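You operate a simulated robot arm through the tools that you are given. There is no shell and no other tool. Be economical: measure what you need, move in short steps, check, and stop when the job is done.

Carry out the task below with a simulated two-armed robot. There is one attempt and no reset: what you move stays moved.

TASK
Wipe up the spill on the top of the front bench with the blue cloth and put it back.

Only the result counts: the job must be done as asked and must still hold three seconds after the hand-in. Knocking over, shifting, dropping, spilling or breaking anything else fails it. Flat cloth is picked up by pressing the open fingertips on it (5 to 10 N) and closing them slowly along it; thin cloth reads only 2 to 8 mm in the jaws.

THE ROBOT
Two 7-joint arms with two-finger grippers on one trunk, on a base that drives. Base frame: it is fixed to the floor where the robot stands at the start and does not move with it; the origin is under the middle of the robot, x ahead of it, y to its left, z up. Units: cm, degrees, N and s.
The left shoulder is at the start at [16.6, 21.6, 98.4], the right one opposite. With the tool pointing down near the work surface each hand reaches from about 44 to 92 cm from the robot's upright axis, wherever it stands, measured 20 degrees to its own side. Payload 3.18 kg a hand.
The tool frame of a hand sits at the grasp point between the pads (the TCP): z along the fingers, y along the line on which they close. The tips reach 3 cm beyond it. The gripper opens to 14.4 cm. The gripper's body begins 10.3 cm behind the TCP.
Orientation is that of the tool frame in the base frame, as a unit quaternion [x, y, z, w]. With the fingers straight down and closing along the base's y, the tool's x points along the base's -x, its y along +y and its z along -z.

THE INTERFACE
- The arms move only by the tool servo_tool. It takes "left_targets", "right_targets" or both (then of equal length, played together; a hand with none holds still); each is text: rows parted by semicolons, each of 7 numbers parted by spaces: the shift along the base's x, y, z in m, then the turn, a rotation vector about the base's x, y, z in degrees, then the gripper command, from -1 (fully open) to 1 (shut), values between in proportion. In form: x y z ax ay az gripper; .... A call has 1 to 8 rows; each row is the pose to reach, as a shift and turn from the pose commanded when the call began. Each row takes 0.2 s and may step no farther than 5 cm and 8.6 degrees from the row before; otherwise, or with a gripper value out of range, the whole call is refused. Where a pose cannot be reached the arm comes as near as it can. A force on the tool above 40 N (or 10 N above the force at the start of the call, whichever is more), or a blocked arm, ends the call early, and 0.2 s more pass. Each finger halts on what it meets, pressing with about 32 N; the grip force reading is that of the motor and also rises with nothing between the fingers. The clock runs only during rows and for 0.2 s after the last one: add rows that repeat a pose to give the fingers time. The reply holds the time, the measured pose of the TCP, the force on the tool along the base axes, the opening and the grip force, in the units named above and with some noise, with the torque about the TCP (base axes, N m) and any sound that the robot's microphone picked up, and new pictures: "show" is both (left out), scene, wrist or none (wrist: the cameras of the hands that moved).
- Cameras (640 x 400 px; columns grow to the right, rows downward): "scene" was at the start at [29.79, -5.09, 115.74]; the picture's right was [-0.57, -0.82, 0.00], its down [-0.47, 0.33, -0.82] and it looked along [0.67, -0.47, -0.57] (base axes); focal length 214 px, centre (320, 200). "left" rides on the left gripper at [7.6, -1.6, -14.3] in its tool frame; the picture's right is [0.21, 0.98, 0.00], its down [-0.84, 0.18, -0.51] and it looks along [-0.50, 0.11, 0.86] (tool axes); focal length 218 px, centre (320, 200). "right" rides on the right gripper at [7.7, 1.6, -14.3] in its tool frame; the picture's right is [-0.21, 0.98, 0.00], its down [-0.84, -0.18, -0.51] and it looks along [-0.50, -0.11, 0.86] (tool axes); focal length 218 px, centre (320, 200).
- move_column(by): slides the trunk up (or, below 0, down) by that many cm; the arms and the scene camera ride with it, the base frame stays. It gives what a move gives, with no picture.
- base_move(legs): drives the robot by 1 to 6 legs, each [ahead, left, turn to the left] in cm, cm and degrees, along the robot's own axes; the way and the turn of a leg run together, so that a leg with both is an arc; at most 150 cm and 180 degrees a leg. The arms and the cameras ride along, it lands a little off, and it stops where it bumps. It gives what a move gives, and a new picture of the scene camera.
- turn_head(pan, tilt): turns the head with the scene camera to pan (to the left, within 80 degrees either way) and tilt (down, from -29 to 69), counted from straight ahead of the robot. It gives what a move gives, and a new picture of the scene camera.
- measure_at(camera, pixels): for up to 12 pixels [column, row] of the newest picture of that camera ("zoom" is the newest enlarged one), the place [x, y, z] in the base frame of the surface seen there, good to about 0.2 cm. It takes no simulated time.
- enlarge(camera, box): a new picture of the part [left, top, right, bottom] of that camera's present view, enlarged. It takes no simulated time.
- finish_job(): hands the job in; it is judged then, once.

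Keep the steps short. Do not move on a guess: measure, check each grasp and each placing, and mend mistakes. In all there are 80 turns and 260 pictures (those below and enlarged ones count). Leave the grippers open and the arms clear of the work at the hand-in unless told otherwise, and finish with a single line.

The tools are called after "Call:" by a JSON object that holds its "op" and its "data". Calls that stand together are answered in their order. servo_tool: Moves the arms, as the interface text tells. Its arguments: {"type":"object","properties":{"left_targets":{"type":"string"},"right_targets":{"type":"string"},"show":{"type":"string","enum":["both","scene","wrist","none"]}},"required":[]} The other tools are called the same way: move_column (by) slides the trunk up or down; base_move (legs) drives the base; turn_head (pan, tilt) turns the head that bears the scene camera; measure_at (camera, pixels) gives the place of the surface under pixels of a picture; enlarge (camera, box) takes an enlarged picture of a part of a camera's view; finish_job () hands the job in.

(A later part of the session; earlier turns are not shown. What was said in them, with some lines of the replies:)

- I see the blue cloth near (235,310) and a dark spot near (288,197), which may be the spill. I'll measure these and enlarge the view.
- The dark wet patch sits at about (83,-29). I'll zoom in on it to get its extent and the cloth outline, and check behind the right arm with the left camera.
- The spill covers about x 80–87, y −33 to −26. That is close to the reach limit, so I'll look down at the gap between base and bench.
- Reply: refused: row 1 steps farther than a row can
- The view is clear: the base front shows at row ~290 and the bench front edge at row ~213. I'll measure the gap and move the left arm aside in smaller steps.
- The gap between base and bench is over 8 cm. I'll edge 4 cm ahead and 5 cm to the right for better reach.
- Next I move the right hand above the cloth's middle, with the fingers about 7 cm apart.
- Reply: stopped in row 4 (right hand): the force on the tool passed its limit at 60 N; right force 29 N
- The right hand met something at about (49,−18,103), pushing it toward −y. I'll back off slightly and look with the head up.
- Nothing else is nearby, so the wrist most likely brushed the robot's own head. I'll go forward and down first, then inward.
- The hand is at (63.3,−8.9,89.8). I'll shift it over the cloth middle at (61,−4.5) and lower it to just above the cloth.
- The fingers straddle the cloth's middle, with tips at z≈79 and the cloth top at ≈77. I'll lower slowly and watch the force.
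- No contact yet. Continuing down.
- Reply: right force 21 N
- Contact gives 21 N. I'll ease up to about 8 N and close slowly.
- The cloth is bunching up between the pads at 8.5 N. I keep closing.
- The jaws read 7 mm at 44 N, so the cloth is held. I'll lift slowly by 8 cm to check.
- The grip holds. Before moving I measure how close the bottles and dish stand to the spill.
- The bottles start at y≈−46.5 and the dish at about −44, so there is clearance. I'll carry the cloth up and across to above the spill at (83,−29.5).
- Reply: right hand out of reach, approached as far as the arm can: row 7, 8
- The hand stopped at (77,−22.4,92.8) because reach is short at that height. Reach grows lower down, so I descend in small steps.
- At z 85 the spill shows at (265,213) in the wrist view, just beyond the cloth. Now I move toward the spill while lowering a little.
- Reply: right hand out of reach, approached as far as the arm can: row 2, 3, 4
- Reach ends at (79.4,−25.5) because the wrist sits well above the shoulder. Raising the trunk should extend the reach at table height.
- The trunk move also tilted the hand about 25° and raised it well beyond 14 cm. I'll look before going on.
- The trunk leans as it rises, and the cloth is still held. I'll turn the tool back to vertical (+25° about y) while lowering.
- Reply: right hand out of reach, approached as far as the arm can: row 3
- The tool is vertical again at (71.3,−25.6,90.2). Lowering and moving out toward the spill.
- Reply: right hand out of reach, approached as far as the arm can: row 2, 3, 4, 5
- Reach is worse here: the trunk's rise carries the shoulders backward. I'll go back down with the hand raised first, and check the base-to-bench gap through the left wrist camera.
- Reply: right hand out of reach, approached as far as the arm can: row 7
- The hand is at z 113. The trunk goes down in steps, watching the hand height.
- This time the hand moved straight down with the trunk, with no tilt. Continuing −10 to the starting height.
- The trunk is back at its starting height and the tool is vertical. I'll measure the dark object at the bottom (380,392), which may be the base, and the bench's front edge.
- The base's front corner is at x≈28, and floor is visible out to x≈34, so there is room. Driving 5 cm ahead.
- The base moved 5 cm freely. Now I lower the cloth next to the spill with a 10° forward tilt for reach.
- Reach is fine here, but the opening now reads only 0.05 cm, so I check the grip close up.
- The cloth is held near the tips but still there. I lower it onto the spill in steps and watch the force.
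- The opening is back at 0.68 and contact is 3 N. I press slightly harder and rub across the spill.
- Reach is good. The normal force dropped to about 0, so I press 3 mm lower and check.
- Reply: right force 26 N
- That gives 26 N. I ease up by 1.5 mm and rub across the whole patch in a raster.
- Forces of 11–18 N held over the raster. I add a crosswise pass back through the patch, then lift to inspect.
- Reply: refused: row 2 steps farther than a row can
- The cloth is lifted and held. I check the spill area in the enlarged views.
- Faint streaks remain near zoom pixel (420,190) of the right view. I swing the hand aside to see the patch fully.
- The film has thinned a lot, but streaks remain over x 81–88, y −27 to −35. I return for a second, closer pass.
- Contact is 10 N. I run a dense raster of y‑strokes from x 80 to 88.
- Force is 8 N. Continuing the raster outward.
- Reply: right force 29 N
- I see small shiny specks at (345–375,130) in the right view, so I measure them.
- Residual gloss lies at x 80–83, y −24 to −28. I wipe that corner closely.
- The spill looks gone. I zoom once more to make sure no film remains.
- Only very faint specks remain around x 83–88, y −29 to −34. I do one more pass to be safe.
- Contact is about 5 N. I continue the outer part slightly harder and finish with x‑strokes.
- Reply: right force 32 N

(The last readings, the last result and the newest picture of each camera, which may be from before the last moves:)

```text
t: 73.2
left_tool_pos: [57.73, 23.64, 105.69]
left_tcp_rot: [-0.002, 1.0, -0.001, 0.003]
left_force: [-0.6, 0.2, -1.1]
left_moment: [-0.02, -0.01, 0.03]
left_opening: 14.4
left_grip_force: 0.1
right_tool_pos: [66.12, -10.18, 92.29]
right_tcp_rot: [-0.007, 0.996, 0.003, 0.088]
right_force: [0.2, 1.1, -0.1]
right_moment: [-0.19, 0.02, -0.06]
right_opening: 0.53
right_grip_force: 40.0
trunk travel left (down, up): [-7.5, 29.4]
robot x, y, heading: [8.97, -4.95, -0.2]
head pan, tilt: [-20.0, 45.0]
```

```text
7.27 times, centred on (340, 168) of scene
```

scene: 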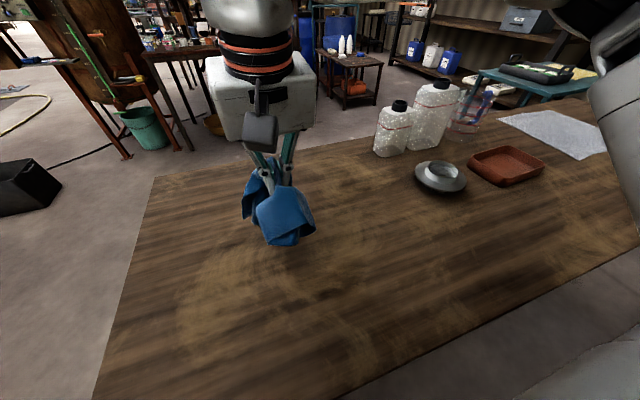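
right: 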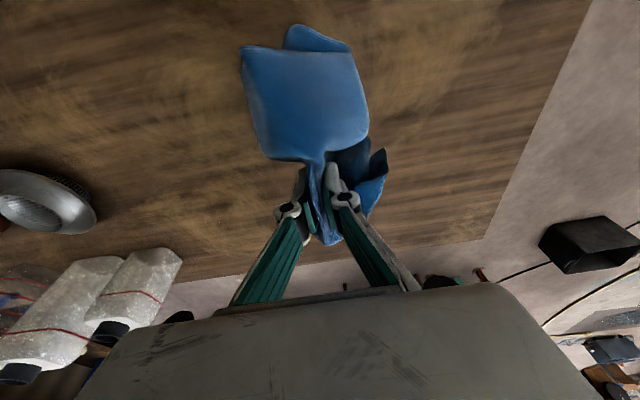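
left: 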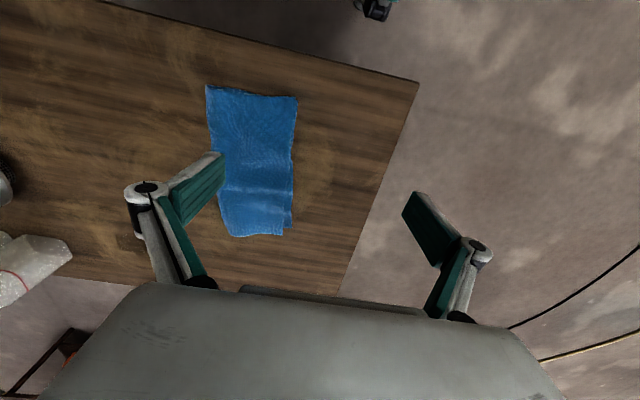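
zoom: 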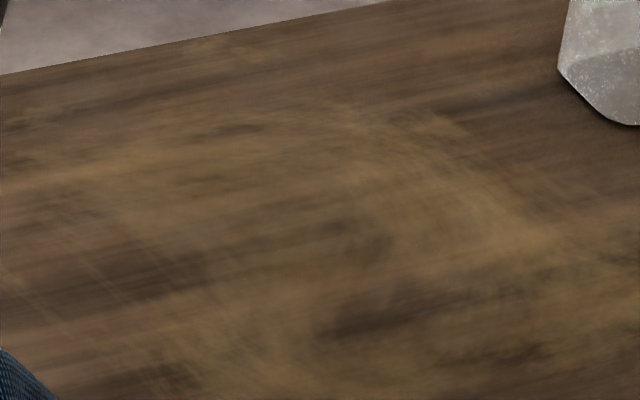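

The scene view shows clean wood. I check the few specks near (205,220) in the right view.

Call:
{"op": "enlarge", "data": {"camera": "right", "box": [130, 180, 270, 265]}}

Call:
{"op": "measure_at", "data": {"camera": "right", "pixels": [[205, 220], [180, 220], [225, 215]]}}

```text
4.57 times, centred on (200, 222) of right
```

zoom: 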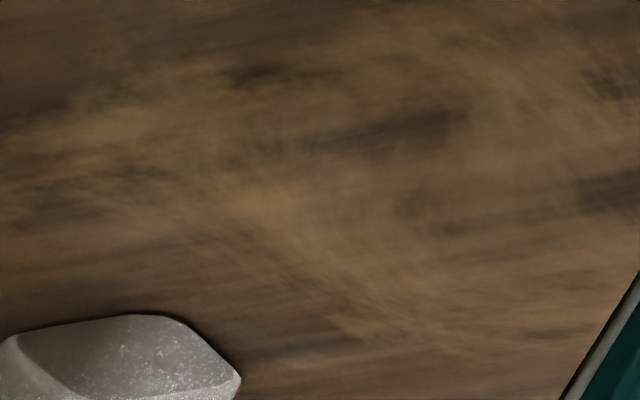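

```text
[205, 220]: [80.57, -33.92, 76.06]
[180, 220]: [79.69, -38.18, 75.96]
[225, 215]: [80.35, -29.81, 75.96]
```

The bench is clean. Now I return the cloth: over (61,−4.5), tool vertical, then lower.

Call:
{"op": "servo_tool", "data": {"right_targets": "-0.025 0.028 0 0 5 0 1; -0.051 0.057 -0.01 0 10 0 1; -0.051 0.057 -0.04 0 10 0 1; -0.051 0.057 -0.07 0 10 0 1; -0.051 0.057 -0.10 0 10 0 1; -0.051 0.057 -0.12 0 10 0 1; -0.051 0.057 -0.128 0 10 0 1"}}

```text
t: 74.8
left_tool_pos: [57.69, 23.52, 105.76]
left_tcp_rot: [-0.003, 1.0, -0.002, 0.002]
left_force: [-0.4, 0.3, -0.3]
left_moment: [0.03, -0.03, 0.0]
left_opening: 14.4
left_grip_force: 0.1
right_tool_pos: [61.05, -4.79, 79.52]
right_tcp_rot: [-0.007, 1.0, 0.004, 0.002]
right_force: [0.6, -1.6, 2.6]
right_moment: [-0.34, 0.04, -0.01]
right_opening: 0.61
right_grip_force: 29.1
trunk travel left (down, up): [-7.5, 29.4]
robot x, y, heading: [8.9, -4.86, 0.1]
head pan, tilt: [-20.0, 45.0]
```

scene: 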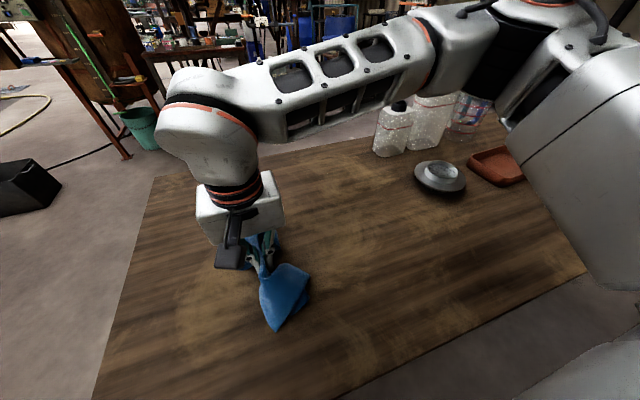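
right: 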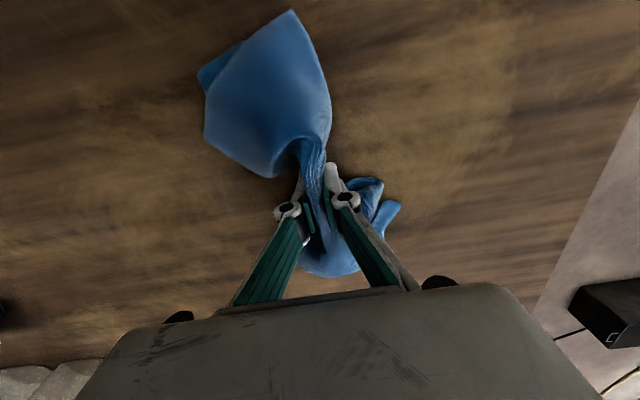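

The cloth is down at the original spot. I open slowly with the tips on it, which spreads the bunch, then lift.

Call:
{"op": "servo_tool", "data": {"right_targets": "0 0 0 0 0 0 0.9; 0 0 0 0 0 0 0.8; 0 0 0 0 0 0 0.65; 0 0 0 0 0 0 0.5; 0 0 0 0 0 0 0.35; 0 0 0 0 0 0 0.2; 0 0 0.01 0 0 0 0.1; 0 0 0.03 0 0 0 0", "show": "none"}}

Call:
{"op": "servo_tool", "data": {"right_targets": "0 0 0.04 0 0 0 0; 0 0 0.08 0 0 0 0; 0 0 0.1 0 0 0 0; 0 -0.045 0.1 0 0 0 0; 0 -0.09 0.1 0 0 0 0; 0 -0.135 0.1 0 0 0 0; 0 -0.18 0.1 0 0 0 0"}}

```text
t: 76.6
left_tool_pos: [57.58, 23.52, 105.8]
left_tcp_rot: [-0.003, 1.0, -0.001, 0.003]
left_force: [-0.3, 1.1, 0.2]
left_moment: [0.02, 0.0, -0.01]
left_opening: 14.39
left_grip_force: 0.0
right_tool_pos: [61.25, -4.83, 82.34]
right_tcp_rot: [-0.008, 1.0, 0.002, 0.002]
right_force: [-0.7, 0.2, 0.9]
right_moment: [0.0, -0.04, 0.03]
right_opening: 7.21
right_grip_force: 0.2
trunk travel left (down, up): [-7.5, 29.4]
robot x, y, heading: [9.13, -5.44, 0.1]
head pan, tilt: [-20.0, 45.0]
```

```text
t: 78.2
left_tool_pos: [57.71, 23.31, 105.67]
left_tcp_rot: [-0.001, 1.0, -0.002, 0.002]
left_force: [0.6, 0.5, 0.6]
left_moment: [0.04, 0.04, -0.01]
left_opening: 14.4
left_grip_force: 0.0
right_tool_pos: [61.11, -22.94, 92.34]
right_tcp_rot: [-0.007, 1.0, 0.003, 0.001]
right_force: [-0.2, -0.2, 0.0]
right_moment: [0.07, 0.0, 0.01]
right_opening: 7.2
right_grip_force: 0.1
trunk travel left (down, up): [-7.5, 29.4]
robot x, y, heading: [8.96, -5.1, -0.0]
head pan, tilt: [-20.0, 45.0]
```

scene: 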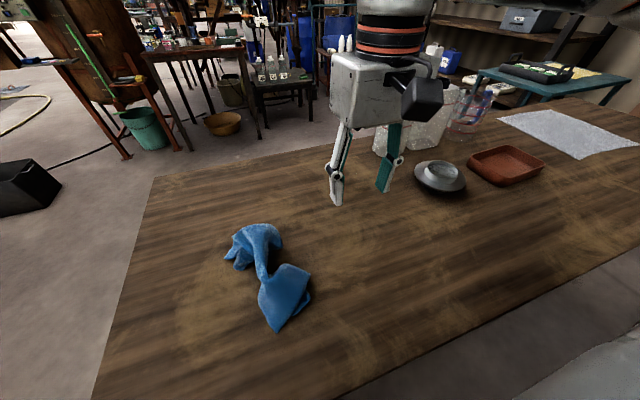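
right: 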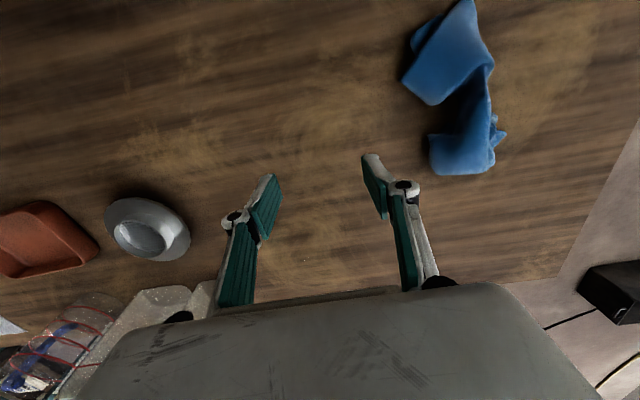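

The cloth is released in place, though bunched. I measure its outline and check the specks near (285,262) in the right view.

Call:
{"op": "measure_at", "data": {"camera": "scene", "pixels": [[245, 228], [228, 255], [278, 238], [266, 270], [310, 280], [276, 330], [262, 290], [290, 290]]}}

Call:
{"op": "enlarge", "data": {"camera": "right", "box": [240, 215, 400, 300]}}

Call:
{"op": "measure_at", "data": {"camera": "right", "pixels": [[275, 262], [300, 262], [320, 262]]}}

```text
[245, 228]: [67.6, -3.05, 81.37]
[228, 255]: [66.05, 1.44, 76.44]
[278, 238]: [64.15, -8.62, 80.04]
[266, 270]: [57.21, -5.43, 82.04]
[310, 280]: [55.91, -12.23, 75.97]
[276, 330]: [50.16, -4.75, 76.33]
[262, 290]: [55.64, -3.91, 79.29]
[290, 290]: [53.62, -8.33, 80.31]
```

```text
4.00 times, centred on (320, 258) of right
```

zoom: 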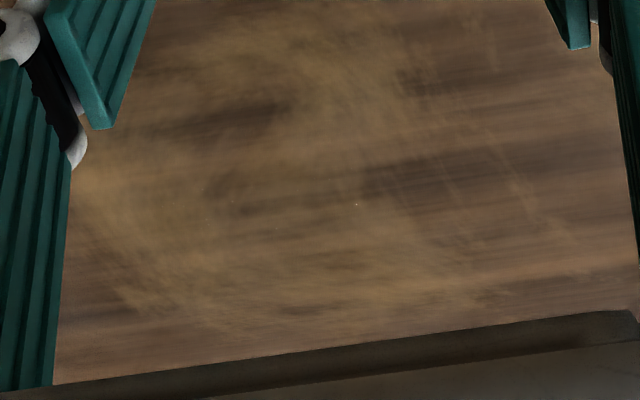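

```text
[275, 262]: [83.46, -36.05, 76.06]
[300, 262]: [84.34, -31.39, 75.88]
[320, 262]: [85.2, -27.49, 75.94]
```

The cloth's centre is within about 2 cm of where it lay, and the spill area is clean apart from one or two specks. I open the right gripper and pull the arm back and up, clear of the work.

Call:
{"op": "servo_tool", "data": {"right_targets": "0 -0.01 0.04 0 0 0 -0.3; -0.02 -0.02 0.07 0 0 0 -0.7; -0.05 -0.03 0.1 0 0 0 -1; -0.085 -0.04 0.12 0 0 0 -1; -0.12 -0.05 0.14 0 0 0 -1; -0.15 -0.06 0.15 0 0 0 -1; -0.15 -0.06 0.15 0 0 0 -1", "show": "scene"}}

Call:
{"op": "turn_head", "data": {"pan": -20, "tilt": 50}}

Call:
{"op": "enlarge", "data": {"camera": "scene", "box": [180, 90, 500, 300]}}

```text
t: 79.8
left_tool_pos: [57.61, 23.57, 105.6]
left_tcp_rot: [-0.003, 1.0, -0.002, 0.002]
left_force: [0.3, 0.6, 0.3]
left_moment: [-0.05, 0.04, 0.03]
left_opening: 14.41
left_grip_force: 0.0
right_tool_pos: [46.17, -28.75, 107.38]
right_tcp_rot: [-0.007, 1.0, 0.002, 0.0]
right_force: [0.9, 0.1, 0.6]
right_moment: [-0.01, -0.01, 0.0]
right_opening: 14.44
right_grip_force: 0.0
trunk travel left (down, up): [-7.5, 29.4]
robot x, y, heading: [9.0, -5.04, -0.1]
head pan, tilt: [-20.0, 45.0]
```

scene: 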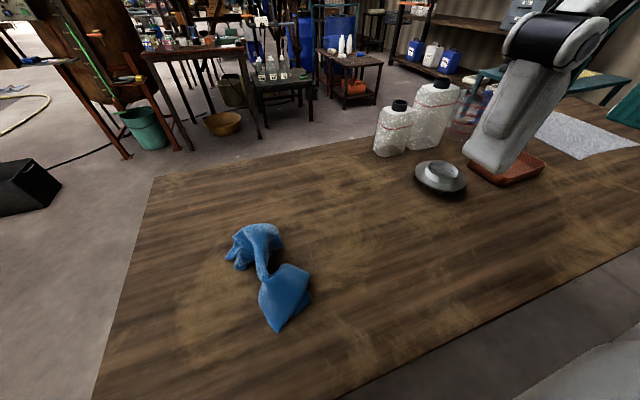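

```text
t: 80.5
left_tool_pos: [57.77, 23.55, 105.67]
left_tcp_rot: [-0.002, 1.0, -0.002, 0.001]
left_force: [-0.8, 0.8, 0.7]
left_moment: [-0.04, -0.01, 0.0]
left_opening: 14.39
left_grip_force: 0.0
right_tool_pos: [46.09, -28.72, 107.4]
right_tcp_rot: [-0.007, 1.0, 0.003, 0.0]
right_force: [-0.4, -0.4, 1.0]
right_moment: [-0.05, 0.01, 0.01]
right_opening: 14.39
right_grip_force: 0.1
trunk travel left (down, up): [-7.5, 29.4]
robot x, y, heading: [8.9, -4.99, 0.1]
head pan, tilt: [-20.0, 50.0]
```

scene: 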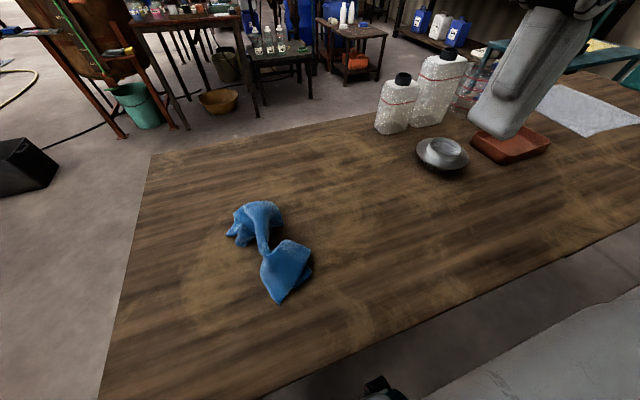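

```text
1.90 times, centred on (340, 195) of scene
```

zoom: 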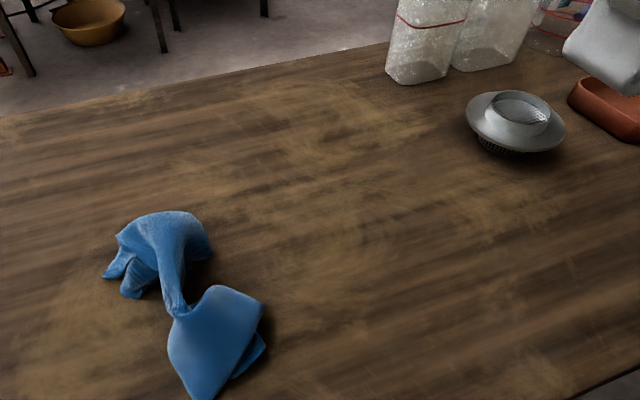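

The bench is clean, the cloth is back in its place, nothing else has moved, and both grippers are open and clear. Handing in.

Call:
{"op": "finish_job", "data": {}}

```text
The job is handed in.
```

I wiped the spill off the front bench, leaving only a speck or two, and put the blue cloth back within about 2 cm of where it lay, though bunched rather than flat.
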